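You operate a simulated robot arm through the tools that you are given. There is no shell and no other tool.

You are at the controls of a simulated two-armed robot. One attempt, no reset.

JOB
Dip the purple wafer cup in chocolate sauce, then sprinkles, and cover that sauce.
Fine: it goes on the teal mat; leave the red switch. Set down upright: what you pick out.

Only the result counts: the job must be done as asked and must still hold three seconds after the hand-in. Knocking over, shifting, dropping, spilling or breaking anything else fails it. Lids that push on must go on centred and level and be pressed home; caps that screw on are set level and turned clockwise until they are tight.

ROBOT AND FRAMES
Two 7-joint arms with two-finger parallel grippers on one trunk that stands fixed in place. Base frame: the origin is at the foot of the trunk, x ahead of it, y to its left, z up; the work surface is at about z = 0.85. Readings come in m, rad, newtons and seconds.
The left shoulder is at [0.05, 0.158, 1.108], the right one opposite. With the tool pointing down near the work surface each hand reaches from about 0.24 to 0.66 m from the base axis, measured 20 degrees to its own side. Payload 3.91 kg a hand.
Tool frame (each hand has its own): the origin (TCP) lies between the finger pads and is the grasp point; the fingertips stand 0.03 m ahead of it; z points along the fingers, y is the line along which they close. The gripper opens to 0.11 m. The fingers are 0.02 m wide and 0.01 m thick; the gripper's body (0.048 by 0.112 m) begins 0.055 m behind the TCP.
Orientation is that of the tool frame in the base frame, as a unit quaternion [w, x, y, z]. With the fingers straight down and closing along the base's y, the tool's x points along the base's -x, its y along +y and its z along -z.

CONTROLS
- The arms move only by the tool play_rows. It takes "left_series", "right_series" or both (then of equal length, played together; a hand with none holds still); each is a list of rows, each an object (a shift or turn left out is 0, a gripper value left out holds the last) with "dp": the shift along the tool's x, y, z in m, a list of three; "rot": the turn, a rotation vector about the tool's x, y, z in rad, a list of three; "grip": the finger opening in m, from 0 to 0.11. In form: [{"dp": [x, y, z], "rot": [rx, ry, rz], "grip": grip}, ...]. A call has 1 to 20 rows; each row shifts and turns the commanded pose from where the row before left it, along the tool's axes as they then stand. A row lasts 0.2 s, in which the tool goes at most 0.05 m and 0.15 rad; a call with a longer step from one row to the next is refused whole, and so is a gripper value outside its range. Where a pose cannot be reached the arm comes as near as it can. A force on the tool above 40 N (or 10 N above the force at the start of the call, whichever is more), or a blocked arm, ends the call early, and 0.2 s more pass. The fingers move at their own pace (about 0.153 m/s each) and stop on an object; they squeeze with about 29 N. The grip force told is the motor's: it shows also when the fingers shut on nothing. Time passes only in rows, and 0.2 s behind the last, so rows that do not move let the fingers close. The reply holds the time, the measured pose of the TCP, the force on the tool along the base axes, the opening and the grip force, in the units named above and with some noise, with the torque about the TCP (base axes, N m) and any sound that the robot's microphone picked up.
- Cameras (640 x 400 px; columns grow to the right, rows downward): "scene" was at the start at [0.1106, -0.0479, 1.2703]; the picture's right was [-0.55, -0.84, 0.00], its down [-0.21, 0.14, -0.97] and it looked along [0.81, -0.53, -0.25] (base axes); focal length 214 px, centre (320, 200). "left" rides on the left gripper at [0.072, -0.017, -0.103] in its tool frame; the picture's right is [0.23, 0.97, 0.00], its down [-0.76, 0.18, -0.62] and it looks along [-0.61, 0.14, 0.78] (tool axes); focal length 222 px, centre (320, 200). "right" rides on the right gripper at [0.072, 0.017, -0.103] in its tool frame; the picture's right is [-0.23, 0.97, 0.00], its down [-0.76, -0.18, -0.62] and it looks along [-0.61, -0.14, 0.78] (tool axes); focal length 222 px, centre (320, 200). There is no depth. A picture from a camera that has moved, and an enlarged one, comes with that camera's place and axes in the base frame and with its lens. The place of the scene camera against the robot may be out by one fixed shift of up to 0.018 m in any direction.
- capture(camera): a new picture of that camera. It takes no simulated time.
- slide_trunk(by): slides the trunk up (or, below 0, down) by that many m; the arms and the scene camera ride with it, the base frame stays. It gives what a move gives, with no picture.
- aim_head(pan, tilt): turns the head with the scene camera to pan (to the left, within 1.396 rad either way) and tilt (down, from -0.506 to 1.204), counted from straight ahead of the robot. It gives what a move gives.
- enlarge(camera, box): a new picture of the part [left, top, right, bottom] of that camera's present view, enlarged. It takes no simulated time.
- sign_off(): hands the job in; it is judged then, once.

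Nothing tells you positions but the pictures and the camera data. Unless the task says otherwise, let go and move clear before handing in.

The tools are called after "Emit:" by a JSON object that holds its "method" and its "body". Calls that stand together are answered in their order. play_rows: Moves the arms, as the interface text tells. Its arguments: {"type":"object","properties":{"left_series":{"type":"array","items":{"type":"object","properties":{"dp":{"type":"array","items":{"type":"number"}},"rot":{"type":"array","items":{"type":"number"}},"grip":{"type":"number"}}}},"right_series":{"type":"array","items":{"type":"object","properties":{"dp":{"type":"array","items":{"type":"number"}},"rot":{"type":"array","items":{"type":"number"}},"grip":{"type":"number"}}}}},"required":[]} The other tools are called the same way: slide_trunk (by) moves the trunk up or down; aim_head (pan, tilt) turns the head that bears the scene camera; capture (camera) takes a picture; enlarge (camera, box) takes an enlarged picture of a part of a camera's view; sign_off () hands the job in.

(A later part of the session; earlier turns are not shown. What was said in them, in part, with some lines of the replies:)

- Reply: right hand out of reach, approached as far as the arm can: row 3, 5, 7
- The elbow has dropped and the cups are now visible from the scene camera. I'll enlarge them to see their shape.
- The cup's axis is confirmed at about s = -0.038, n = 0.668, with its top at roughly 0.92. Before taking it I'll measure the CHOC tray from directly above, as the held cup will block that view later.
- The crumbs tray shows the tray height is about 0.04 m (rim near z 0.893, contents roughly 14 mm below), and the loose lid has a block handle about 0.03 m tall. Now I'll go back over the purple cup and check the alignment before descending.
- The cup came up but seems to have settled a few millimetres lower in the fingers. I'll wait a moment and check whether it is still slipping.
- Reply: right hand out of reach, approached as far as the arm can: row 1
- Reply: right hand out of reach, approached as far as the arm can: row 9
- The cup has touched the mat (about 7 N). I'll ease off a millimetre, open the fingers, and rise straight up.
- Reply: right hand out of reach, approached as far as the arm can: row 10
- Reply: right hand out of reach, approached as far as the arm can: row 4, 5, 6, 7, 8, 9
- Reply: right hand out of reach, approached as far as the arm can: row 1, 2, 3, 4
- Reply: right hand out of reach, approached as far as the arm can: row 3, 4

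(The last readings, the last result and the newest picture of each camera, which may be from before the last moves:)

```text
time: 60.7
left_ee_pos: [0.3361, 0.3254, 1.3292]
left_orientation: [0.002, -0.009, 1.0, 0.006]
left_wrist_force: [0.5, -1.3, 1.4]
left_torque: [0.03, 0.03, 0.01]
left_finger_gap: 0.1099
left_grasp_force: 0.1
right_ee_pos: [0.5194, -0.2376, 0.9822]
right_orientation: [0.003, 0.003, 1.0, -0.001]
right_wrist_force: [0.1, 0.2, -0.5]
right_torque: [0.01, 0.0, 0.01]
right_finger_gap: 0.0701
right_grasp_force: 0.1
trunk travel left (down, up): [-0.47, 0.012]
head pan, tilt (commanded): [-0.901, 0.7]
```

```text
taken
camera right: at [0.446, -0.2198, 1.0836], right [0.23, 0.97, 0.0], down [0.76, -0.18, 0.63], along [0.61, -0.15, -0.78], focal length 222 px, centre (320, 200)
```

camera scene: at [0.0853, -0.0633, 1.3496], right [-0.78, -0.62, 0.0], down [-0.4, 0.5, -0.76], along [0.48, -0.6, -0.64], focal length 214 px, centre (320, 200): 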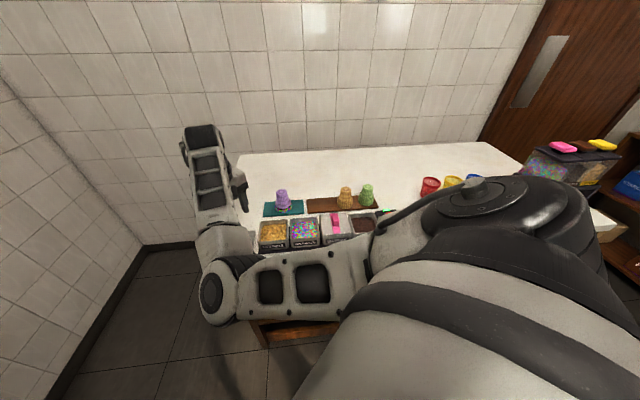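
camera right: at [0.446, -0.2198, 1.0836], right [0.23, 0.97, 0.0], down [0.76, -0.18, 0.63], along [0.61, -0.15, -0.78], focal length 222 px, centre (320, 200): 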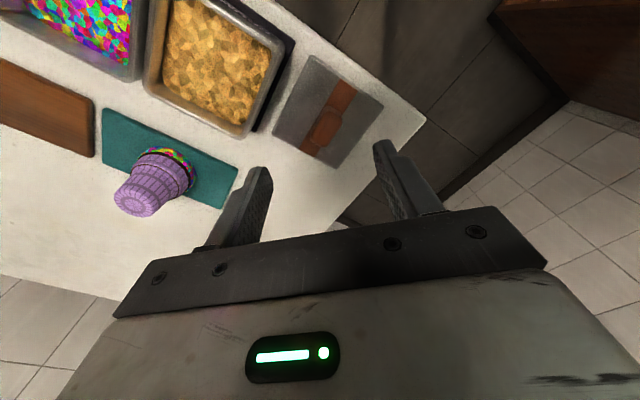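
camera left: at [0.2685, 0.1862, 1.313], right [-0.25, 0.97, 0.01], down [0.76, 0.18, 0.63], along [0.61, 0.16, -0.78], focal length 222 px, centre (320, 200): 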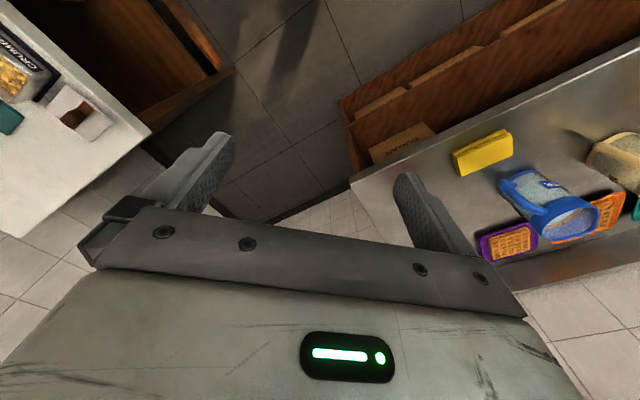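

Raising the trunk worked: the hand is right over the lid and the scene camera now sees the whole row. I'll turn the wrist back so the fingers close along the row, across the handle.

Emit:
{"method": "play_rows", "body": {"right_series": [{"rot": [0, 0, 0.131]}, {"rot": [0, 0, 0.131]}, {"rot": [0, 0, 0.131]}, {"rot": [0, 0, 0.131]}, {"rot": [0, 0, 0.131]}, {"rot": [0, 0, 0.131]}, {}, {}]}}

Emit:
{"method": "capture", "body": {"camera": "right"}}

Emit:
{"method": "enlarge", "body": {"camera": "right", "box": [200, 30, 440, 180]}}

Emit:
{"method": "enlarge", "body": {"camera": "scene", "box": [240, 160, 400, 260]}}

```text
time: 62.5
left_ee_pos: [0.3362, 0.3259, 1.3278]
left_orientation: [0.002, -0.009, 1.0, 0.006]
left_wrist_force: [-0.3, 1.3, 1.0]
left_torque: [-0.02, 0.03, 0.03]
left_finger_gap: 0.1101
left_grasp_force: 0.0
right_ee_pos: [0.4921, -0.3298, 0.9954]
right_orientation: [0.002, 0.382, 0.924, 0.001]
right_wrist_force: [0.5, -0.4, -0.4]
right_torque: [-0.03, -0.01, 0.01]
right_finger_gap: 0.0699
right_grasp_force: 0.0
right hand out of reach, approached as far as the arm can: row 3, 4, 5, 6
trunk travel left (down, up): [-0.47, 0.012]
head pan, tilt (commanded): [-0.901, 0.7]
```

```text
taken
camera right: at [0.4521, -0.2676, 1.0981], right [0.85, 0.53, 0.0], down [0.41, -0.66, 0.62], along [0.33, -0.53, -0.78], focal length 222 px, centre (320, 200)
```

right: 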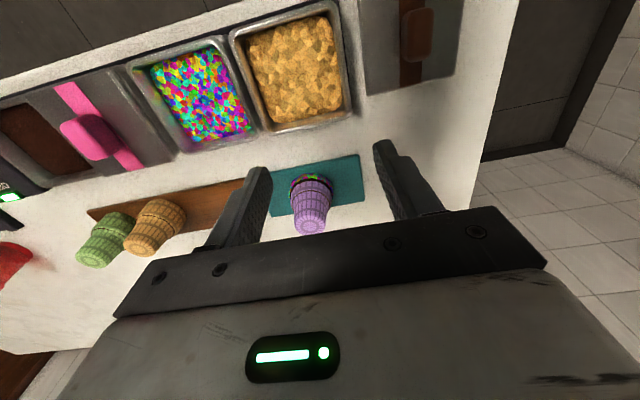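

```text
2.67 times, centred on (320, 105) of right
camera zoom: at [0.4521, -0.2676, 1.0981], right [0.85, 0.53, 0.0], down [0.41, -0.66, 0.62], along [0.33, -0.53, -0.78], focal length 592 px, centre (320, 453)
```

zoom: 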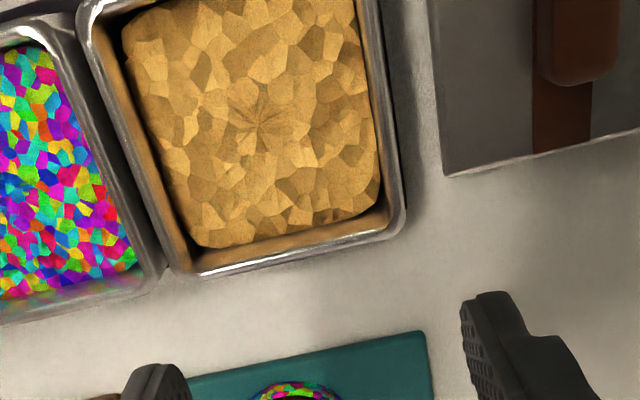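

```text
4.00 times, centred on (320, 210) of scene
camera zoom: at [0.0852, -0.0633, 1.3497], right [-0.78, -0.62, 0.0], down [-0.4, 0.5, -0.76], along [0.48, -0.6, -0.64], focal length 858 px, centre (320, 160)
```

zoom: 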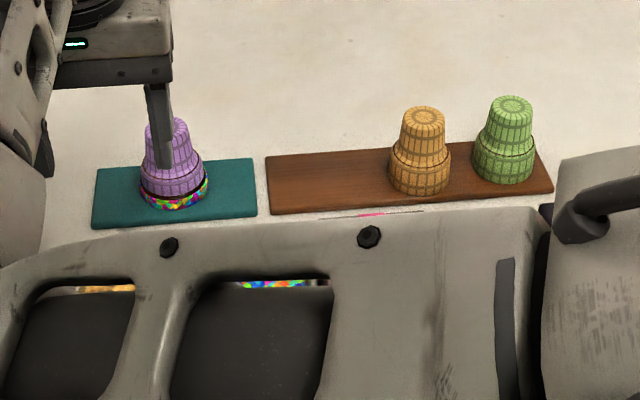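

Turning back to that yaw pulls the arm off the lid, so the wrist limit lies in that direction. I'll instead turn the other way (yaw +45°), gripping the handle along its length, and move back over the lid.

Emit:
{"method": "play_rows", "body": {"right_series": [{"rot": [0, 0, -0.131]}, {"rot": [0, 0, -0.131]}, {"rot": [0, 0, -0.131]}, {"rot": [0, 0, -0.131]}, {"rot": [0, 0, -0.131]}, {"rot": [0, 0, -0.131]}, {"rot": [0, 0, -0.131]}, {"rot": [0, 0, -0.131]}, {"rot": [0, 0, -0.131]}, {"rot": [0, 0, -0.131]}, {"rot": [0, 0, -0.131]}, {"rot": [0, 0, -0.13]}, {}, {}]}}

Emit:
{"method": "capture", "body": {"camera": "right"}}

```text
time: 65.5
left_ee_pos: [0.3378, 0.3252, 1.3287]
left_orientation: [0.001, -0.01, 1.0, 0.006]
left_wrist_force: [0.9, 0.2, -0.1]
left_torque: [0.03, 0.04, 0.01]
left_finger_gap: 0.1101
left_grasp_force: 0.0
right_ee_pos: [0.4924, -0.3308, 0.9952]
right_orientation: [0.001, -0.383, 0.924, -0.001]
right_wrist_force: [-0.4, 0.4, 0.3]
right_torque: [0.0, 0.0, -0.03]
right_finger_gap: 0.07
right_grasp_force: 0.1
trunk travel left (down, up): [-0.47, 0.012]
head pan, tilt (commanded): [-0.901, 0.7]
```

```text
taken
camera right: at [0.4285, -0.3706, 1.0977], right [-0.53, 0.85, 0.0], down [0.66, 0.41, 0.63], along [0.53, 0.33, -0.78], focal length 222 px, centre (320, 200)
```

right: 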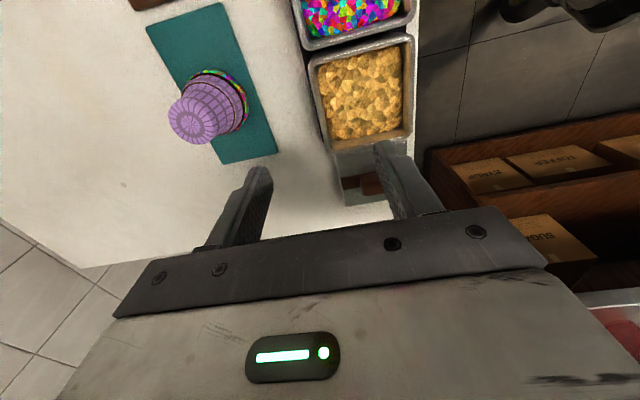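

Emit:
{"method": "play_rows", "body": {"right_series": [{"dp": [-0.015, 0.0084, 0]}, {"dp": [-0.02, 0.0114, 0]}, {"dp": [-0.022, 0.0124, 0]}, {"dp": [-0.018, 0.0104, 0]}, {"dp": [-0.0122, 0.007, 0]}, {}, {}]}}

Emit:
{"method": "capture", "body": {"camera": "right"}}

Emit:
{"method": "enlarge", "body": {"camera": "right", "box": [200, 30, 440, 180]}}

Emit:
{"method": "capture", "body": {"camera": "scene"}}

```text
time: 67.1
left_ee_pos: [0.3364, 0.3262, 1.3283]
left_orientation: [0.001, -0.009, 1.0, 0.006]
left_wrist_force: [-0.1, 0.3, 0.7]
left_torque: [-0.04, 0.0, 0.02]
left_finger_gap: 0.1102
left_grasp_force: 0.1
right_ee_pos: [0.5206, -0.2348, 0.9951]
right_orientation: [0.001, -0.381, 0.924, -0.002]
right_wrist_force: [0.0, 0.3, 0.0]
right_torque: [0.0, 0.02, -0.01]
right_finger_gap: 0.0698
right_grasp_force: 0.0
trunk travel left (down, up): [-0.47, 0.012]
head pan, tilt (commanded): [-0.901, 0.7]
```

```text
taken
camera right: at [0.4566, -0.2738, 1.097], right [-0.53, 0.85, 0.0], down [0.66, 0.41, 0.62], along [0.53, 0.33, -0.78], focal length 222 px, centre (320, 200)
```

right: 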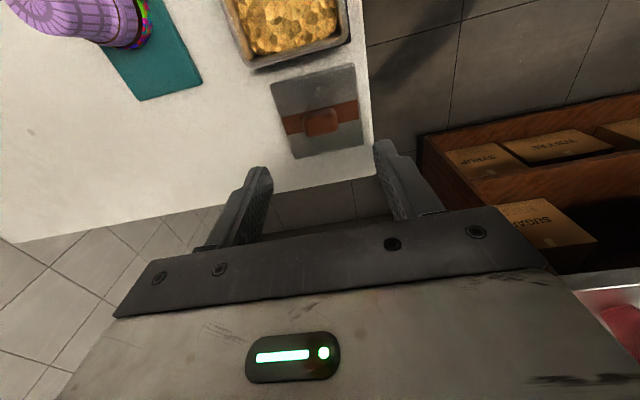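

```text
2.67 times, centred on (320, 105) of right
camera zoom: at [0.4566, -0.2738, 1.097], right [-0.53, 0.85, 0.0], down [0.66, 0.41, 0.62], along [0.53, 0.33, -0.78], focal length 592 px, centre (320, 453)
```

zoom: 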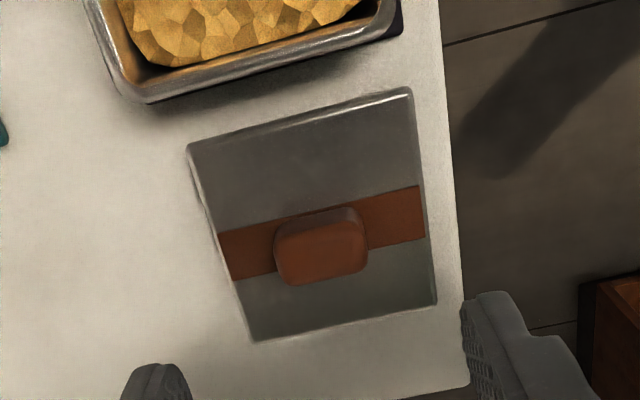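

```text
taken
camera scene: at [0.0853, -0.0632, 1.3497], right [-0.78, -0.62, 0.0], down [-0.4, 0.5, -0.76], along [0.48, -0.6, -0.64], focal length 214 px, centre (320, 200)
```

scene: 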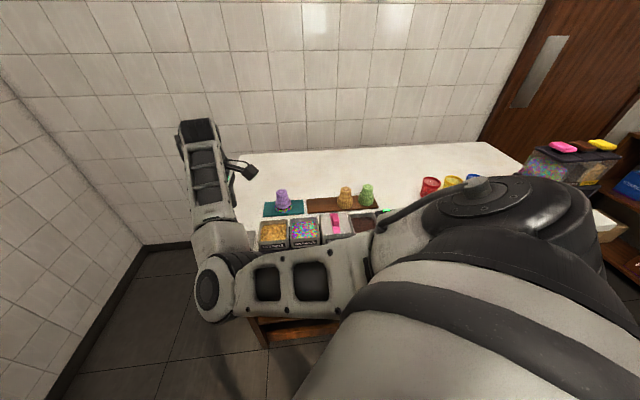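

The lid measures about 0.082 m square, with the handle centred on it and its top near z = 0.88. I'll shift 4 mm and lower in stages to straddle the handle.

Emit:
{"method": "play_rows", "body": {"right_series": [{"dp": [-0.002, 0, 0.02], "grip": 0.065}, {"dp": [-0.002, 0, 0.02]}, {"dp": [0, 0, 0.02]}, {}, {}]}}

Emit:
{"method": "enlarge", "body": {"camera": "right", "box": [200, 60, 440, 210]}}

Emit:
{"method": "enlarge", "body": {"camera": "scene", "box": [170, 130, 330, 340]}}

```text
time: 68.3
left_ee_pos: [0.3358, 0.3267, 1.3285]
left_orientation: [0.003, -0.009, 1.0, 0.006]
left_wrist_force: [-0.6, -0.8, 0.3]
left_torque: [0.0, 0.0, -0.02]
left_finger_gap: 0.1101
left_grasp_force: 0.0
right_ee_pos: [0.5214, -0.237, 0.9383]
right_orientation: [0.001, -0.378, 0.926, -0.005]
right_wrist_force: [0.1, -0.8, -0.7]
right_torque: [0.01, 0.02, -0.01]
right_finger_gap: 0.0647
right_grasp_force: 0.0
trunk travel left (down, up): [-0.47, 0.012]
head pan, tilt (commanded): [-0.901, 0.7]
```

```text
2.67 times, centred on (320, 135) of right
camera zoom: at [0.4574, -0.2759, 1.0403], right [-0.52, 0.85, -0.01], down [0.66, 0.41, 0.62], along [0.54, 0.32, -0.78], focal length 592 px, centre (320, 373)
```

zoom: 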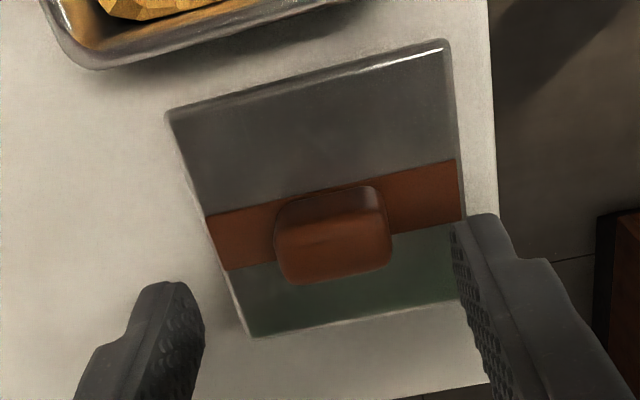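

```text
1.90 times, centred on (250, 235) of scene
camera zoom: at [0.0853, -0.0633, 1.3496], right [-0.78, -0.62, 0.0], down [-0.4, 0.5, -0.76], along [0.48, -0.6, -0.64], focal length 408 px, centre (453, 133)
```

zoom: 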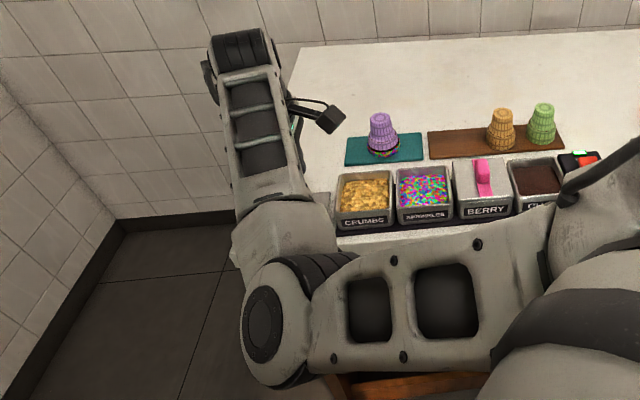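

The hand is slightly off (about 6 mm in row direction, 3 mm across). I'll correct that while lowering the rest of the way around the handle.

Emit:
{"method": "play_rows", "body": {"right_series": [{"dp": [-0.003, 0.0015, 0.01]}, {"dp": [-0.0035, 0.0015, 0.01]}, {"dp": [0, 0, 0.008]}, {}, {}]}}

Emit:
{"method": "enlarge", "body": {"camera": "right", "box": [200, 80, 440, 230]}}

```text
time: 69.5
left_ee_pos: [0.3363, 0.325, 1.3294]
left_orientation: [0.002, -0.01, 1.0, 0.006]
left_wrist_force: [-0.9, -0.1, -1.1]
left_torque: [0.01, 0.0, -0.01]
left_finger_gap: 0.1099
left_grasp_force: 0.1
right_ee_pos: [0.5247, -0.2322, 0.9093]
right_orientation: [0.001, -0.378, 0.926, -0.005]
right_wrist_force: [0.2, 0.0, -1.0]
right_torque: [0.02, -0.02, -0.02]
right_finger_gap: 0.065
right_grasp_force: 0.1
trunk travel left (down, up): [-0.47, 0.012]
head pan, tilt (commanded): [-0.901, 0.7]
```

```text
2.67 times, centred on (320, 155) of right
camera zoom: at [0.4604, -0.2701, 1.011], right [-0.52, 0.85, -0.01], down [0.67, 0.41, 0.62], along [0.54, 0.32, -0.78], focal length 592 px, centre (320, 320)
```

zoom: 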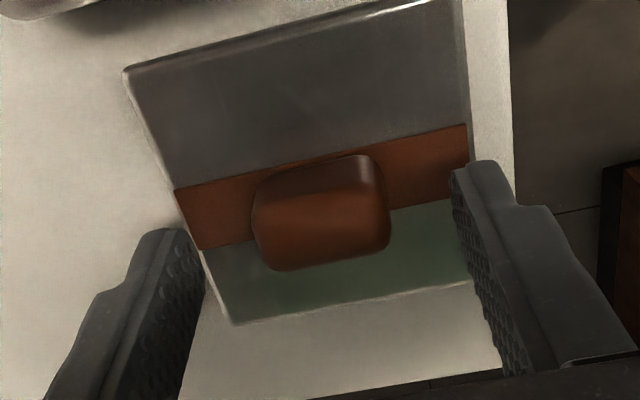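

The fingers straddle the handle, centred within a millimetre. I'll level the tool, lower the last 18 mm and close.

Emit:
{"method": "play_rows", "body": {"right_series": [{"dp": [-0.0005, 0.0005, 0.006], "rot": [-0.005, -0.001, -0.005]}, {"dp": [0, 0, 0.006], "rot": [-0.005, -0.001, -0.005]}, {"dp": [0, 0, 0.005]}, {}, {}]}}

Emit:
{"method": "enlarge", "body": {"camera": "right", "box": [200, 80, 440, 230]}}

```text
time: 70.7
left_ee_pos: [0.3349, 0.3264, 1.3292]
left_orientation: [0.003, -0.01, 1.0, 0.007]
left_wrist_force: [-0.2, -0.7, 0.3]
left_torque: [0.0, -0.06, -0.03]
left_finger_gap: 0.1098
left_grasp_force: 0.1
right_ee_pos: [0.5248, -0.2333, 0.8926]
right_orientation: [0.0, -0.383, 0.924, -0.002]
right_wrist_force: [-6.7, -0.9, 14.3]
right_torque: [0.14, 0.34, 0.09]
right_finger_gap: 0.0647
right_grasp_force: 0.2
trunk travel left (down, up): [-0.47, 0.012]
head pan, tilt (commanded): [-0.901, 0.7]
```

```text
2.67 times, centred on (320, 155) of right
camera zoom: at [0.4612, -0.2725, 0.995], right [-0.53, 0.85, 0.0], down [0.66, 0.41, 0.62], along [0.53, 0.33, -0.78], focal length 592 px, centre (320, 320)
```

zoom: 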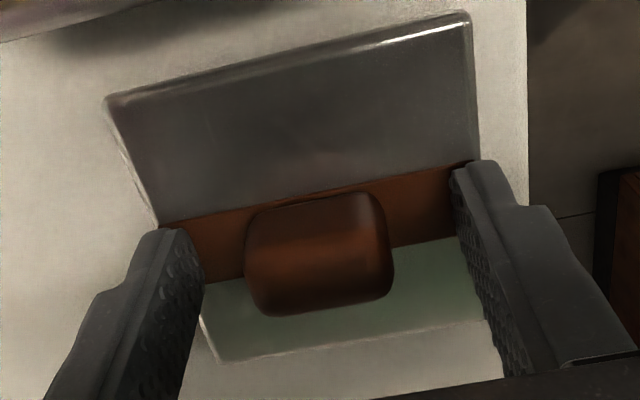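

The fingertips have just touched the lid plate (14 N). I'll back off 2 mm and close on the handle.

Emit:
{"method": "play_rows", "body": {"right_series": [{"dp": [0, 0, -0.002]}, {}, {"grip": 0.045}, {"grip": 0.03}, {"grip": 0.015}, {}, {}]}}

Emit:
{"method": "enlarge", "body": {"camera": "right", "box": [200, 80, 440, 230]}}

```text
time: 72.3
left_ee_pos: [0.3364, 0.3253, 1.3281]
left_orientation: [0.002, -0.01, 1.0, 0.006]
left_wrist_force: [0.0, 0.7, 0.1]
left_torque: [0.01, -0.04, 0.01]
left_finger_gap: 0.11
left_grasp_force: 0.1
right_ee_pos: [0.5263, -0.2338, 0.893]
right_orientation: [0.0, -0.382, 0.924, 0.0]
right_wrist_force: [1.8, -0.3, 3.7]
right_torque: [0.14, -0.08, -0.07]
right_finger_gap: 0.0333
right_grasp_force: 29.3
trunk travel left (down, up): [-0.47, 0.012]
head pan, tilt (commanded): [-0.901, 0.7]
```

```text
2.67 times, centred on (320, 155) of right
camera zoom: at [0.4615, -0.2729, 0.9956], right [-0.53, 0.85, 0.0], down [0.66, 0.41, 0.62], along [0.53, 0.33, -0.78], focal length 592 px, centre (320, 320)
```

zoom: 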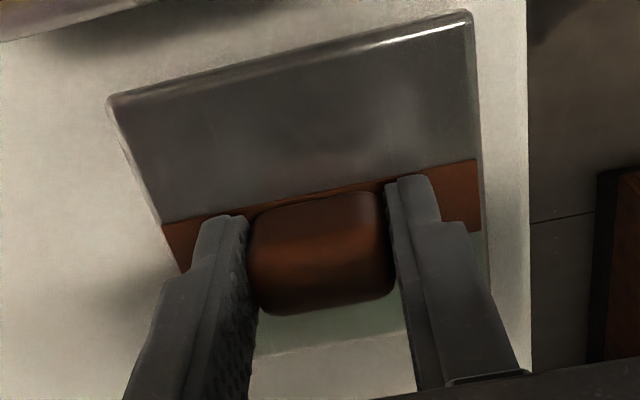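

Firm grip on the handle (29 N). I'll lift straight up and check that the lid hangs level.

Emit:
{"method": "play_rows", "body": {"right_series": [{"dp": [0, 0, -0.005]}, {"dp": [0, 0, -0.01]}, {"dp": [0, 0, -0.02]}, {"dp": [0, 0, -0.025]}, {"dp": [0, 0, -0.025]}, {"dp": [0, 0, -0.02]}, {}, {}]}}

Emit:
{"method": "capture", "body": {"camera": "right"}}

Emit:
{"method": "enlarge", "body": {"camera": "right", "box": [200, 80, 440, 230]}}

Emit:
{"method": "capture", "body": {"camera": "scene"}}

```text
time: 74.1
left_ee_pos: [0.3359, 0.3254, 1.3285]
left_orientation: [0.002, -0.009, 1.0, 0.006]
left_wrist_force: [0.3, 0.4, -0.7]
left_torque: [0.02, -0.02, 0.01]
left_finger_gap: 0.1101
left_grasp_force: 0.0
right_ee_pos: [0.5266, -0.2249, 0.9974]
right_orientation: [0.002, -0.387, 0.922, 0.005]
right_wrist_force: [-0.1, 0.5, -0.7]
right_torque: [0.0, 0.02, -0.01]
right_finger_gap: 0.0335
right_grasp_force: 29.4
trunk travel left (down, up): [-0.47, 0.012]
head pan, tilt (commanded): [-0.901, 0.7]
```

```text
taken
camera right: at [0.4639, -0.2669, 1.0997], right [-0.54, 0.84, 0.01], down [0.66, 0.41, 0.63], along [0.53, 0.34, -0.78], focal length 222 px, centre (320, 200)
```

right: 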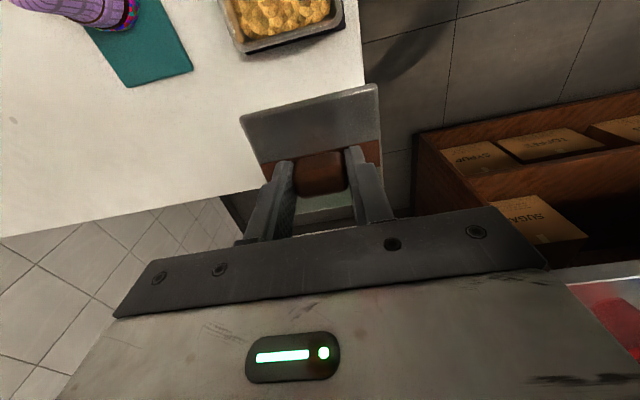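

```text
2.67 times, centred on (320, 155) of right
camera zoom: at [0.4639, -0.2669, 1.0997], right [-0.54, 0.84, 0.01], down [0.66, 0.41, 0.63], along [0.53, 0.34, -0.78], focal length 592 px, centre (320, 320)
```

zoom: 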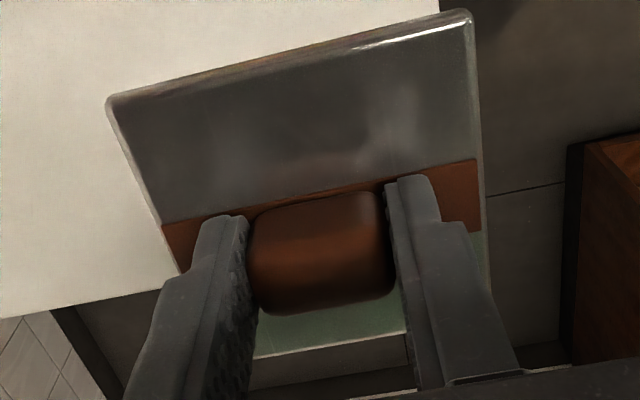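

```text
taken
camera scene: at [0.0853, -0.0633, 1.3496], right [-0.78, -0.62, 0.0], down [-0.4, 0.5, -0.76], along [0.48, -0.6, -0.64], focal length 214 px, centre (320, 200)
```

scene: 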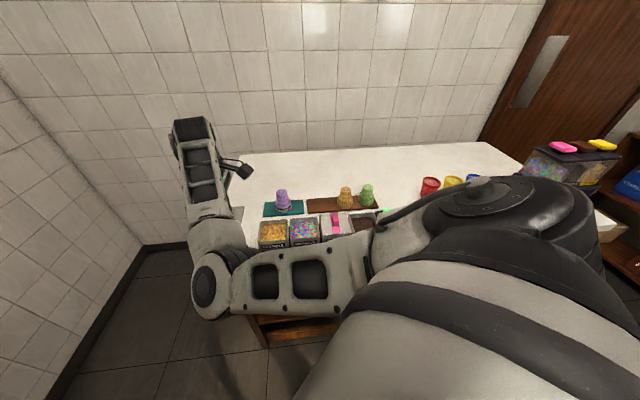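

The lid hangs rigidly in the grip. I'll carry it along the row at height toward the CHOC tray, keeping this hand orientation if the arm allows.

Emit:
{"method": "play_rows", "body": {"right_series": [{"dp": [0.015, -0.001, -0.005]}, {"dp": [0.025, -0.001, -0.01]}, {"dp": [0.03, -0.001, -0.01]}, {"dp": [0.03, -0.001, -0.005]}, {"dp": [0.03, -0.001, 0]}, {"dp": [0.03, -0.001, 0]}, {"dp": [0.02, -0.001, 0]}, {"dp": [0.01, 0, 0]}, {}, {}]}}

Emit:
{"method": "capture", "body": {"camera": "right"}}

Emit:
{"method": "capture", "body": {"camera": "scene"}}

```text
time: 76.3
left_ee_pos: [0.3361, 0.3257, 1.3286]
left_orientation: [0.001, -0.01, 1.0, 0.006]
left_wrist_force: [-0.7, 0.6, 0.4]
left_torque: [0.03, -0.01, -0.01]
left_finger_gap: 0.1103
left_grasp_force: 0.1
right_ee_pos: [0.4158, -0.3792, 1.0183]
right_orientation: [0.0, -0.388, 0.922, 0.005]
right_wrist_force: [-0.2, -0.3, 0.1]
right_torque: [0.0, 0.02, 0.02]
right_finger_gap: 0.0334
right_grasp_force: 28.8
right hand out of reach, approached as far as the arm can: row 1, 2, 3
trunk travel left (down, up): [-0.47, 0.012]
head pan, tilt (commanded): [-0.901, 0.7]
```

```text
taken
camera right: at [0.3526, -0.4204, 1.1203], right [-0.54, 0.84, 0.01], down [0.66, 0.41, 0.63], along [0.52, 0.34, -0.78], focal length 222 px, centre (320, 200)
```

right: 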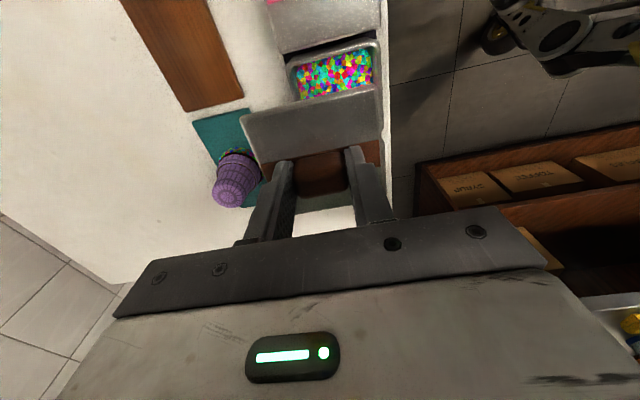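

```text
taken
camera scene: at [0.0853, -0.0633, 1.3496], right [-0.78, -0.62, 0.0], down [-0.4, 0.5, -0.76], along [0.48, -0.6, -0.64], focal length 214 px, centre (320, 200)
```

scene: 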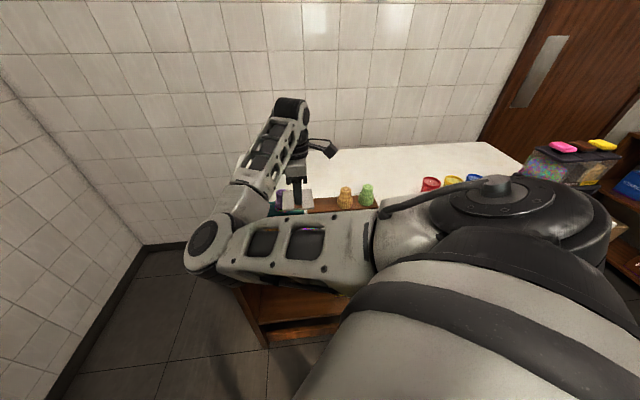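

Emit:
{"method": "play_rows", "body": {"right_series": [{"rot": [0.0046, 0.002, 0.0055]}, {"rot": [0.0046, 0.0019, 0.0055]}, {"dp": [0.015, 0.003, -0.005]}, {"dp": [0.025, 0.003, -0.005]}, {"dp": [0.03, 0.003, 0]}, {"dp": [0.03, 0.003, 0]}, {"dp": [0.03, 0.003, 0]}, {"dp": [0.025, 0.003, 0]}, {"dp": [0.015, 0.002, 0]}, {"dp": [0.01, 0.001, 0]}, {}, {}]}}

Emit:
{"method": "capture", "body": {"camera": "right"}}

Emit:
{"method": "capture", "body": {"camera": "scene"}}

```text
time: 78.9
left_ee_pos: [0.3353, 0.3257, 1.3285]
left_orientation: [0.001, -0.009, 1.0, 0.006]
left_wrist_force: [0.1, -0.5, 0.3]
left_torque: [0.01, 0.0, -0.01]
left_finger_gap: 0.1101
left_grasp_force: 0.0
right_ee_pos: [0.2725, -0.49, 1.027]
right_orientation: [0.002, -0.382, 0.924, -0.001]
right_wrist_force: [-0.3, -0.5, 0.0]
right_torque: [0.01, -0.01, -0.02]
right_finger_gap: 0.0332
right_grasp_force: 29.0
trunk travel left (down, up): [-0.47, 0.012]
head pan, tilt (commanded): [-0.901, 0.7]
```

```text
taken
camera right: at [0.2089, -0.5292, 1.1286], right [-0.53, 0.85, 0.0], down [0.66, 0.41, 0.62], along [0.53, 0.33, -0.78], focal length 222 px, centre (320, 200)
```

right: 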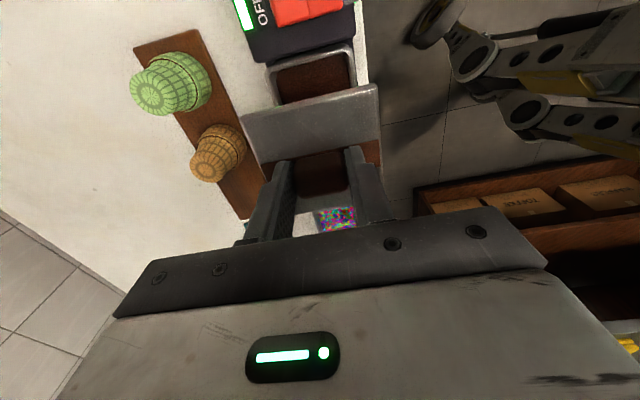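

```text
taken
camera scene: at [0.0853, -0.0634, 1.3496], right [-0.78, -0.62, 0.0], down [-0.4, 0.5, -0.76], along [0.48, -0.6, -0.64], focal length 214 px, centre (320, 200)
```

scene: 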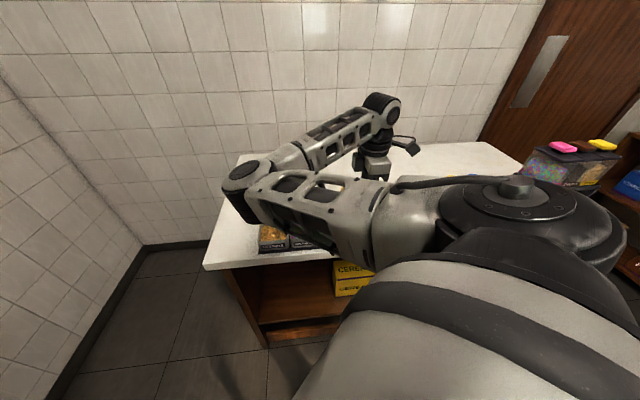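

The arm holds this orientation over the CHOC tray too. Now I'll measure the tray precisely against the lid before lowering.

Emit:
{"method": "enlarge", "body": {"camera": "right", "box": [230, 20, 406, 130]}}

Emit:
{"method": "enlarge", "body": {"camera": "right", "box": [200, 80, 440, 230]}}

```text
3.64 times, centred on (318, 75) of right
camera zoom: at [0.2089, -0.5292, 1.1286], right [-0.53, 0.85, 0.0], down [0.66, 0.41, 0.62], along [0.53, 0.33, -0.78], focal length 808 px, centre (327, 654)
```

zoom: 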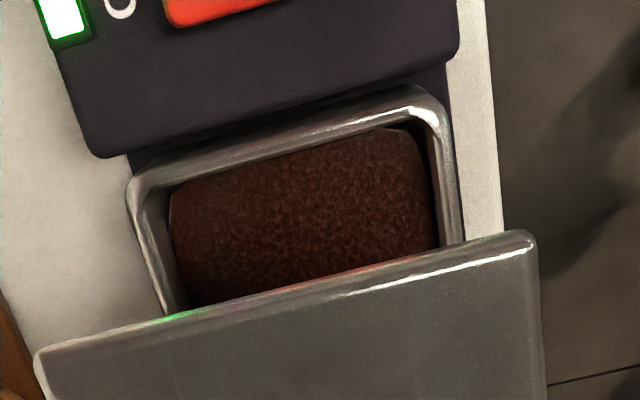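

```text
2.67 times, centred on (320, 155) of right
camera zoom: at [0.2089, -0.5292, 1.1286], right [-0.53, 0.85, 0.0], down [0.66, 0.41, 0.62], along [0.53, 0.33, -0.78], focal length 592 px, centre (320, 320)
```

zoom: 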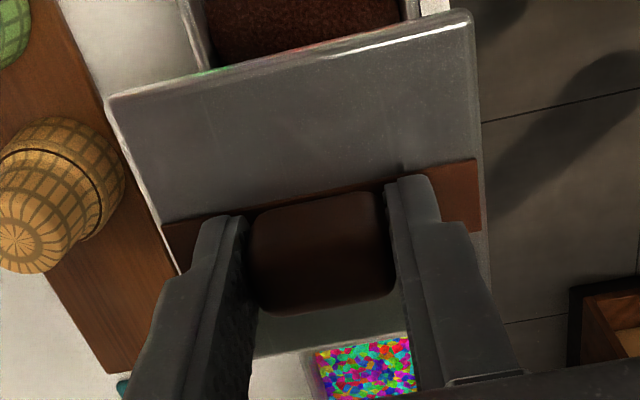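

Tray and lid are nearly aligned across the row; along the row the lid must go about 11 mm further. I'll shift and lower to about 2 cm above the rim, then re-measure.

Emit:
{"method": "play_rows", "body": {"right_series": [{"dp": [0.006, -0.0004, 0.01]}, {"dp": [0.0052, -0.0004, 0.02]}, {"dp": [0, 0, 0.02]}, {"dp": [0, 0, 0.017]}, {}, {}]}}

Emit:
{"method": "capture", "body": {"camera": "right"}}

Emit:
{"method": "enlarge", "body": {"camera": "right", "box": [230, 40, 406, 150]}}

```text
time: 80.3
left_ee_pos: [0.335, 0.3263, 1.3285]
left_orientation: [0.001, -0.01, 1.0, 0.006]
left_wrist_force: [0.5, 0.9, -0.2]
left_torque: [0.02, 0.02, 0.01]
left_finger_gap: 0.11
left_grasp_force: 0.1
right_ee_pos: [0.2649, -0.4997, 0.9597]
right_orientation: [0.0, -0.383, 0.924, 0.0]
right_wrist_force: [-0.5, -0.8, -1.0]
right_torque: [0.02, 0.02, 0.0]
right_finger_gap: 0.0333
right_grasp_force: 29.4
trunk travel left (down, up): [-0.47, 0.012]
head pan, tilt (commanded): [-0.901, 0.7]
```

```text
taken
camera right: at [0.2018, -0.5389, 1.0618], right [-0.53, 0.85, 0.0], down [0.66, 0.41, 0.62], along [0.53, 0.33, -0.78], focal length 222 px, centre (320, 200)
```

right: 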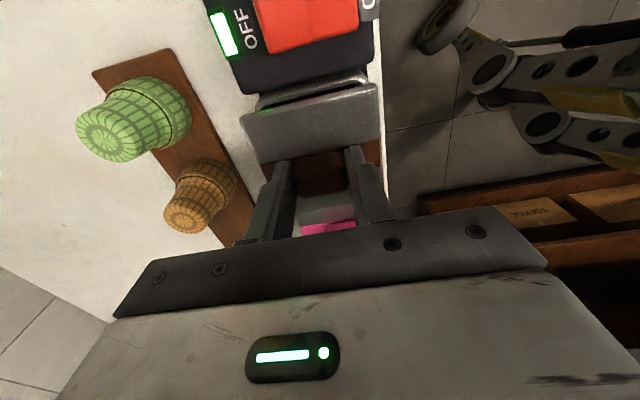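

```text
3.64 times, centred on (318, 95) of right
camera zoom: at [0.2018, -0.5389, 1.0618], right [-0.53, 0.85, 0.0], down [0.66, 0.41, 0.62], along [0.53, 0.33, -0.78], focal length 808 px, centre (327, 582)
```

zoom: 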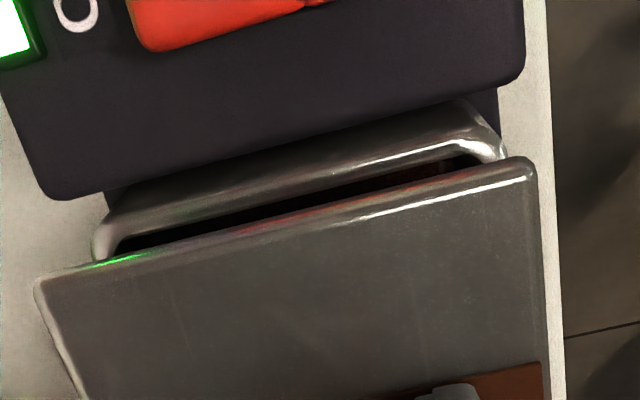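

The lid and tray edges agree to about 1 mm. I'll make that small correction and lower to just above the rim.

Emit:
{"method": "play_rows", "body": {"right_series": [{"dp": [-0.001, 0.0007, 0.005]}, {"dp": [0, 0, 0.008]}, {"dp": [0, 0, 0.004]}, {}, {}]}}

Emit:
{"method": "enlarge", "body": {"camera": "right", "box": [230, 40, 406, 150]}}

Emit:
{"method": "capture", "body": {"camera": "scene"}}

```text
time: 81.5
left_ee_pos: [0.3354, 0.3257, 1.3288]
left_orientation: [0.002, -0.009, 1.0, 0.006]
left_wrist_force: [-0.4, 0.6, 0.4]
left_torque: [0.01, 0.02, -0.02]
left_finger_gap: 0.1098
left_grasp_force: 0.1
right_ee_pos: [0.2662, -0.4981, 0.9428]
right_orientation: [0.001, -0.383, 0.924, -0.001]
right_wrist_force: [-0.4, 0.2, -0.5]
right_torque: [-0.02, 0.01, 0.03]
right_finger_gap: 0.0333
right_grasp_force: 28.9
trunk travel left (down, up): [-0.47, 0.012]
head pan, tilt (commanded): [-0.901, 0.7]
```

```text
3.64 times, centred on (318, 95) of right
camera zoom: at [0.2028, -0.5377, 1.0455], right [-0.53, 0.85, 0.0], down [0.66, 0.41, 0.62], along [0.53, 0.33, -0.78], focal length 808 px, centre (327, 582)
```

zoom: 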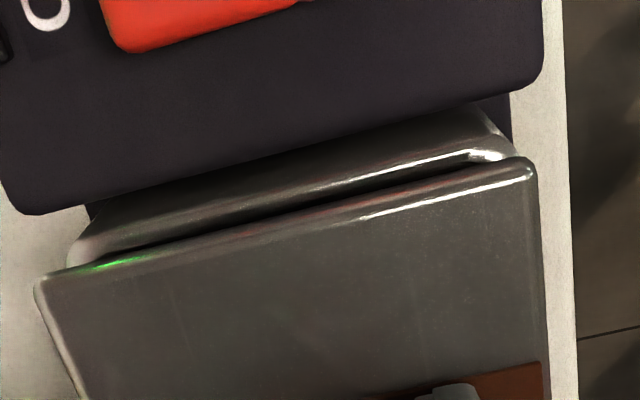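

```text
taken
camera scene: at [0.0853, -0.0633, 1.3496], right [-0.78, -0.62, 0.0], down [-0.4, 0.5, -0.76], along [0.48, -0.6, -0.64], focal length 214 px, centre (320, 200)
```

scene: 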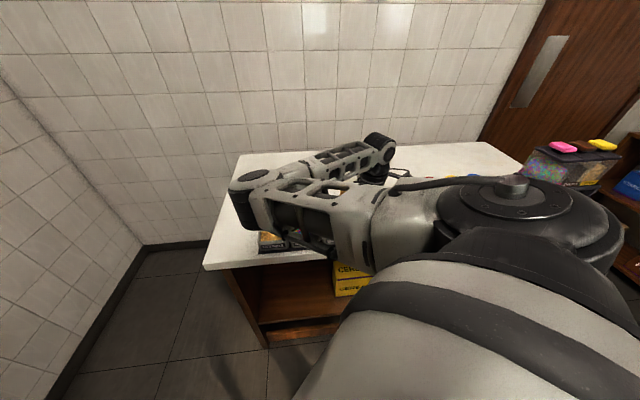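

Lid and tray are aligned to about a millimetre. I'll lower in small steps, watching the force for seating.

Emit:
{"method": "play_rows", "body": {"right_series": [{"dp": [0, 0.0004, 0.003]}, {"dp": [0, 0, 0.002]}, {"dp": [0, 0, 0.002]}, {}]}}

```text
time: 82.5
left_ee_pos: [0.3365, 0.3248, 1.3287]
left_orientation: [0.001, -0.01, 1.0, 0.005]
left_wrist_force: [0.2, -0.4, -0.3]
left_torque: [0.04, -0.01, 0.0]
left_finger_gap: 0.1101
left_grasp_force: 0.1
right_ee_pos: [0.2653, -0.4977, 0.9358]
right_orientation: [0.002, -0.382, 0.924, 0.0]
right_wrist_force: [0.5, -0.4, -1.9]
right_torque: [-0.01, 0.0, 0.01]
right_finger_gap: 0.0331
right_grasp_force: 29.3
trunk travel left (down, up): [-0.47, 0.012]
head pan, tilt (commanded): [-0.901, 0.7]
```

Emit:
{"method": "play_rows", "body": {"right_series": [{"dp": [0, 0, 0.002]}, {"dp": [0, 0, 0.001]}, {}]}}

Emit:
{"method": "enlarge", "body": {"camera": "right", "box": [230, 40, 406, 150]}}

```text
time: 83.3
left_ee_pos: [0.3353, 0.3257, 1.3294]
left_orientation: [0.002, -0.01, 1.0, 0.006]
left_wrist_force: [-0.2, -0.2, 0.8]
left_torque: [-0.01, 0.02, 0.0]
left_finger_gap: 0.1099
left_grasp_force: 0.0
right_ee_pos: [0.265, -0.4997, 0.9332]
right_orientation: [0.0, -0.38, 0.925, -0.002]
right_wrist_force: [-6.5, -6.8, 8.0]
right_torque: [-0.2, 0.54, -0.01]
right_finger_gap: 0.0331
right_grasp_force: 28.9
trunk travel left (down, up): [-0.47, 0.012]
head pan, tilt (commanded): [-0.901, 0.7]
heard: snap
```

```text
3.64 times, centred on (318, 95) of right
camera zoom: at [0.2014, -0.5375, 1.0359], right [-0.53, 0.85, 0.0], down [0.67, 0.41, 0.62], along [0.53, 0.32, -0.78], focal length 808 px, centre (327, 582)
```

zoom: 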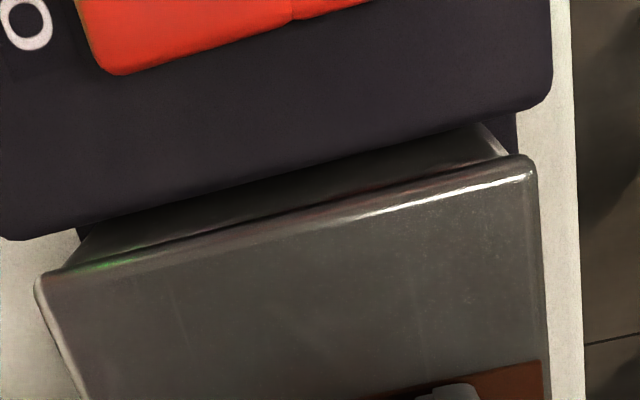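

I heard the snap: the lid has gone on, with some sideways load showing the seat lies a little further along -s. I'll relax that sideways load and press straight down a bit to make sure it is fully home.

Emit:
{"method": "play_rows", "body": {"right_series": [{"dp": [0.0015, 0, 0]}, {"dp": [0, 0, 0.001]}, {}]}}

```text
time: 84.1
left_ee_pos: [0.336, 0.3255, 1.3283]
left_orientation: [0.002, -0.009, 1.0, 0.007]
left_wrist_force: [0.6, 0.2, -0.3]
left_torque: [0.03, 0.0, -0.01]
left_finger_gap: 0.11
left_grasp_force: 0.1
right_ee_pos: [0.2654, -0.498, 0.9342]
right_orientation: [0.002, -0.383, 0.924, -0.002]
right_wrist_force: [-2.0, -3.6, 18.5]
right_torque: [-0.14, 0.41, -0.08]
right_finger_gap: 0.0334
right_grasp_force: 28.8
trunk travel left (down, up): [-0.47, 0.012]
head pan, tilt (commanded): [-0.901, 0.7]
```

Emit:
{"method": "play_rows", "body": {"right_series": [{"dp": [0.0006, 0, 0.001]}, {}, {}]}}

Emit:
{"method": "enlarge", "body": {"camera": "right", "box": [230, 40, 406, 150]}}

```text
time: 84.9
left_ee_pos: [0.3363, 0.3273, 1.3282]
left_orientation: [0.001, -0.009, 1.0, 0.005]
left_wrist_force: [0.6, 1.3, -0.5]
left_torque: [0.0, -0.02, 0.0]
left_finger_gap: 0.1102
left_grasp_force: 0.2
right_ee_pos: [0.2642, -0.4985, 0.9329]
right_orientation: [0.001, -0.382, 0.924, -0.004]
right_wrist_force: [2.3, -6.1, 28.0]
right_torque: [0.42, -0.16, -0.17]
right_finger_gap: 0.0333
right_grasp_force: 29.0
trunk travel left (down, up): [-0.47, 0.012]
head pan, tilt (commanded): [-0.901, 0.7]
```

```text
3.64 times, centred on (318, 95) of right
camera zoom: at [0.2009, -0.5375, 1.0354], right [-0.53, 0.85, -0.01], down [0.66, 0.42, 0.62], along [0.53, 0.32, -0.78], focal length 808 px, centre (327, 582)
```

zoom: 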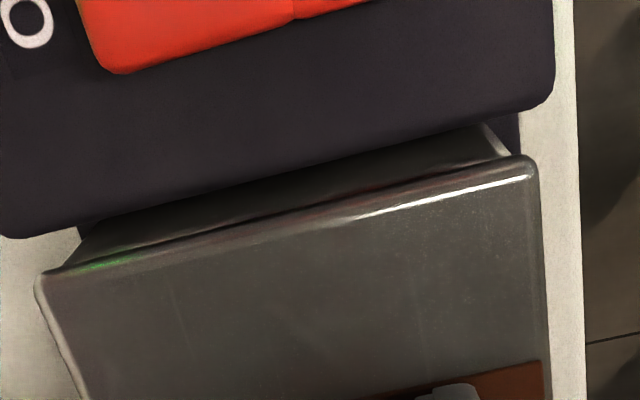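

Pressed to 28 N with no further travel, so the lid is home and level. I'll unload, open the fingers a little, and rise straight up.

Emit:
{"method": "play_rows", "body": {"right_series": [{"dp": [0, -0.0003, -0.0015]}, {"dp": [0, -0.0003, -0.001]}, {}]}}

```text
time: 85.7
left_ee_pos: [0.3366, 0.3275, 1.3281]
left_orientation: [0.002, -0.009, 1.0, 0.005]
left_wrist_force: [-0.3, 0.3, 0.1]
left_torque: [0.0, -0.01, 0.01]
left_finger_gap: 0.11
left_grasp_force: 0.2
right_ee_pos: [0.2645, -0.4981, 0.9331]
right_orientation: [0.001, -0.384, 0.923, 0.001]
right_wrist_force: [5.1, -0.4, 13.0]
right_torque: [-0.28, -0.01, 0.02]
right_finger_gap: 0.033
right_grasp_force: 29.1
trunk travel left (down, up): [-0.47, 0.012]
head pan, tilt (commanded): [-0.901, 0.7]
```

Emit:
{"method": "play_rows", "body": {"right_series": [{"dp": [-0.0003, -0.0003, -0.001]}, {}, {"grip": 0.042}, {"grip": 0.055}, {}, {"dp": [0, 0, -0.003]}, {"dp": [0, 0, -0.01]}, {"dp": [0, 0, -0.02]}, {"dp": [0, 0, -0.03]}, {}, {}]}}

Emit:
{"method": "capture", "body": {"camera": "right"}}

Emit:
{"method": "enlarge", "body": {"camera": "right", "box": [200, 60, 440, 210]}}

```text
time: 88.1
left_ee_pos: [0.3361, 0.3254, 1.3287]
left_orientation: [0.002, -0.009, 1.0, 0.007]
left_wrist_force: [0.3, -0.2, 0.2]
left_torque: [0.01, 0.03, -0.01]
left_finger_gap: 0.11
left_grasp_force: 0.0
right_ee_pos: [0.2645, -0.4996, 0.9965]
right_orientation: [0.0, -0.383, 0.924, -0.001]
right_wrist_force: [-0.7, 0.2, -0.3]
right_torque: [-0.01, 0.04, 0.01]
right_finger_gap: 0.0551
right_grasp_force: 0.0
trunk travel left (down, up): [-0.47, 0.012]
head pan, tilt (commanded): [-0.901, 0.7]
```

```text
taken
camera right: at [0.201, -0.5391, 1.099], right [-0.53, 0.85, 0.0], down [0.66, 0.41, 0.62], along [0.53, 0.33, -0.78], focal length 222 px, centre (320, 200)
```

right: 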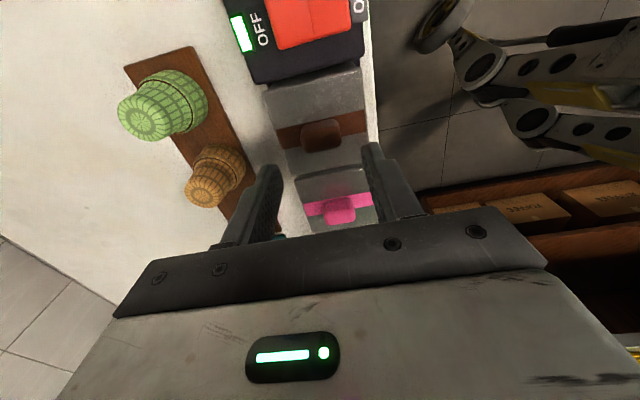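

```text
2.67 times, centred on (320, 135) of right
camera zoom: at [0.201, -0.5391, 1.099], right [-0.53, 0.85, 0.0], down [0.66, 0.41, 0.62], along [0.53, 0.33, -0.78], focal length 592 px, centre (320, 373)
```

zoom: 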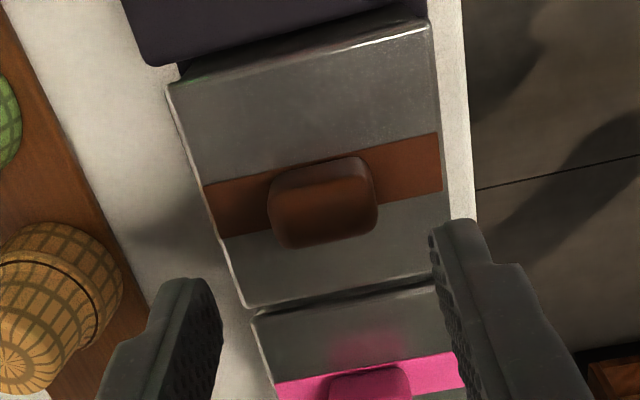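

The brown-handled lid sits flush on CHOC, in line with BERRY's lid. I'll raise the hand and move it back along the row so the scene camera can confirm everything.

Emit:
{"method": "play_rows", "body": {"right_series": [{"dp": [0, 0, -0.03]}, {"dp": [-0.01, 0, -0.02]}, {"dp": [-0.03, 0, 0]}, {"dp": [-0.04, 0, 0]}, {"dp": [-0.04, 0, 0]}, {"dp": [-0.04, 0, 0]}, {"dp": [-0.04, 0, 0]}, {"dp": [-0.04, 0, 0]}, {"dp": [-0.04, 0, 0]}, {"dp": [-0.03, 0, 0]}, {"dp": [-0.02, 0, 0]}, {}]}}

Emit:
{"method": "capture", "body": {"camera": "scene"}}

Emit:
{"method": "capture", "body": {"camera": "right"}}

```text
time: 90.7
left_ee_pos: [0.3371, 0.3247, 1.3285]
left_orientation: [0.001, -0.009, 1.0, 0.006]
left_wrist_force: [0.1, 0.1, -0.6]
left_torque: [0.0, 0.0, 0.0]
left_finger_gap: 0.1101
left_grasp_force: 0.0
right_ee_pos: [0.5108, -0.2865, 1.0441]
right_orientation: [0.001, -0.382, 0.924, 0.0]
right_wrist_force: [0.4, 0.3, 0.0]
right_torque: [-0.02, 0.01, -0.01]
right_finger_gap: 0.055
right_grasp_force: 0.0
right hand out of reach, approached as far as the arm can: row 7, 8, 9
trunk travel left (down, up): [-0.47, 0.012]
head pan, tilt (commanded): [-0.901, 0.7]
```

```text
taken
camera scene: at [0.0853, -0.0633, 1.3497], right [-0.78, -0.62, 0.0], down [-0.4, 0.5, -0.76], along [0.48, -0.6, -0.64], focal length 214 px, centre (320, 200)
```

scene: 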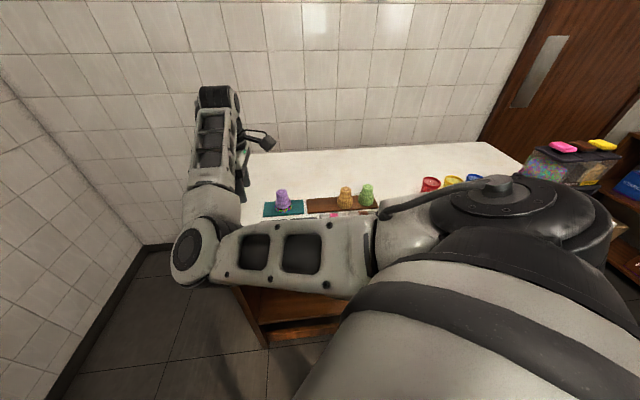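

```text
taken
camera right: at [0.4485, -0.3259, 1.1458], right [-0.53, 0.85, 0.0], down [0.66, 0.41, 0.62], along [0.53, 0.33, -0.78], focal length 222 px, centre (320, 200)
```

right: 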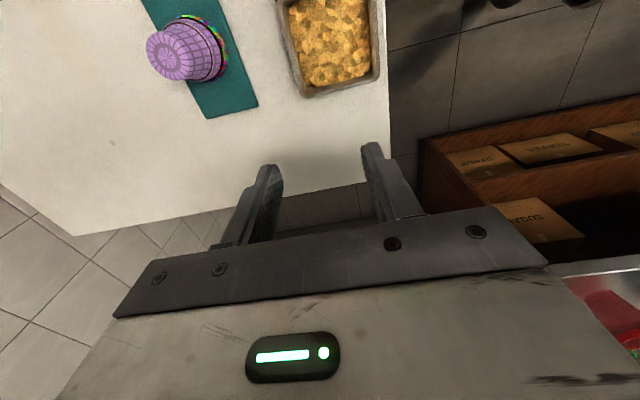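

Emit:
{"method": "play_rows", "body": {"right_series": [{"dp": [0, 0, 0.03]}, {"dp": [-0.015, 0, 0.02]}, {"dp": [-0.015, 0.01, 0.01]}, {"dp": [-0.01, 0.01, 0.005]}, {}]}}

Emit:
{"method": "capture", "body": {"camera": "scene"}}

Emit:
{"method": "enlarge", "body": {"camera": "scene", "box": [240, 170, 400, 270]}}

```text
time: 91.9
left_ee_pos: [0.3367, 0.3257, 1.3294]
left_orientation: [0.002, -0.009, 1.0, 0.007]
left_wrist_force: [-0.1, -0.4, -1.2]
left_torque: [-0.01, 0.0, 0.02]
left_finger_gap: 0.1103
left_grasp_force: 0.0
right_ee_pos: [0.5253, -0.2444, 0.9786]
right_orientation: [0.001, -0.382, 0.924, -0.002]
right_wrist_force: [-0.7, 0.1, 0.0]
right_torque: [0.03, -0.04, -0.02]
right_finger_gap: 0.0553
right_grasp_force: 0.1
trunk travel left (down, up): [-0.47, 0.012]
head pan, tilt (commanded): [-0.901, 0.7]
```

```text
taken
camera scene: at [0.0852, -0.0633, 1.3497], right [-0.78, -0.62, 0.0], down [-0.4, 0.5, -0.76], along [0.48, -0.6, -0.64], focal length 214 px, centre (320, 200)
```

scene: 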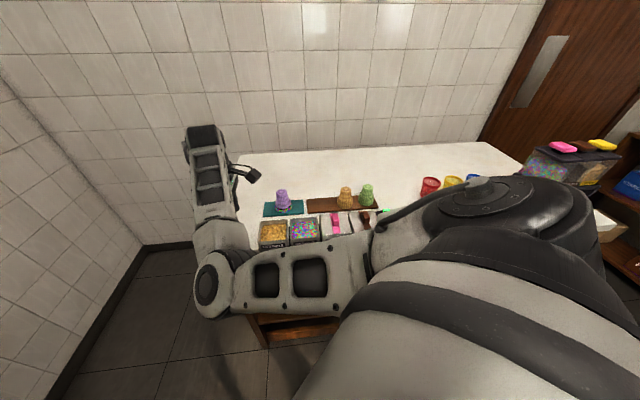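

```text
4.00 times, centred on (320, 220) of scene
camera zoom: at [0.0852, -0.0633, 1.3497], right [-0.78, -0.62, 0.0], down [-0.4, 0.5, -0.76], along [0.48, -0.6, -0.64], focal length 858 px, centre (320, 120)
```

zoom: 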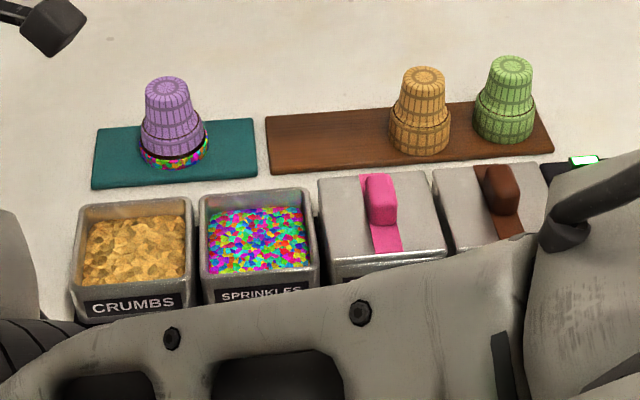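

Everything looks right: the coated purple cup stands on the teal mat, CHOC is covered with its lid level with BERRY's, and the rest is untouched. One closer look before handing in.

Emit:
{"method": "enlarge", "body": {"camera": "scene", "box": [310, 195, 400, 251]}}

Emit:
{"method": "enlarge", "body": {"camera": "scene", "box": [255, 180, 315, 218]}}

```text
7.11 times, centred on (355, 223) of scene
camera zoom: at [0.0852, -0.0633, 1.3497], right [-0.78, -0.62, 0.0], down [-0.4, 0.5, -0.76], along [0.48, -0.6, -0.64], focal length 1525 px, centre (71, 36)
```

zoom: 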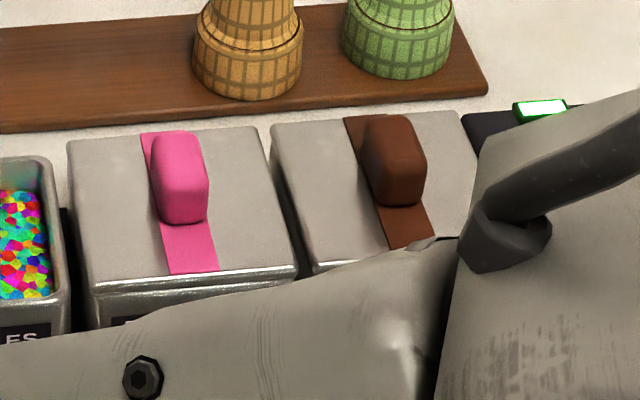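

```text
10.53 times, centred on (285, 199) of scene
camera zoom: at [0.0852, -0.0633, 1.3497], right [-0.78, -0.62, 0.0], down [-0.4, 0.5, -0.76], along [0.48, -0.6, -0.64], focal length 2258 px, centre (688, 210)
```

zoom: 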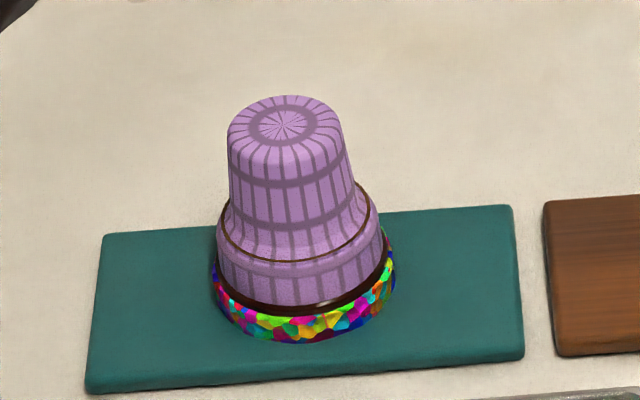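

The cup stands steady on the mat with chocolate and sprinkles on its rim, and the CHOC lid snapped on, level and in line. Both hands are empty and clear, so I'm handing in.

One reading to note: I set the cup down standing the way it stood at the start, rim down and foot up. I took that as "upright" and did not turn it over.

Emit:
{"method": "sign_off", "body": {}}

```text
The job is handed in.
```

I dipped the purple wafer cup in the chocolate sauce, then the sprinkles. It now stands on the teal mat, and the chocolate tray is covered. The job is handed in, but I have not been told how it was judged.

- **Cup:** the rim has a band of chocolate with a band of sprinkles over it, and it stands steady near the middle of the mat. I set it down rim down and foot up, as it stood at the start, and took that to be "upright". If you meant mouth up, this part is wrong.
- **Lid:** the loose brown-handled lid is on the chocolate tray. It snapped on, and pressing to 28 N moved it no further. It sits level with the lid on the berry tray next to it, but the arm hid the front of the chocolate tray in my last picture. The handle runs the same way as the berry lid's.
- **Everything else:** I did not touch the red switch, and I saw no sign of the other cups, trays or lid having moved.
- **Arm contact:** early on the right arm brushed the left hand (force reading 45 N), and I moved the left hand clear. Nothing was dropped or disturbed.
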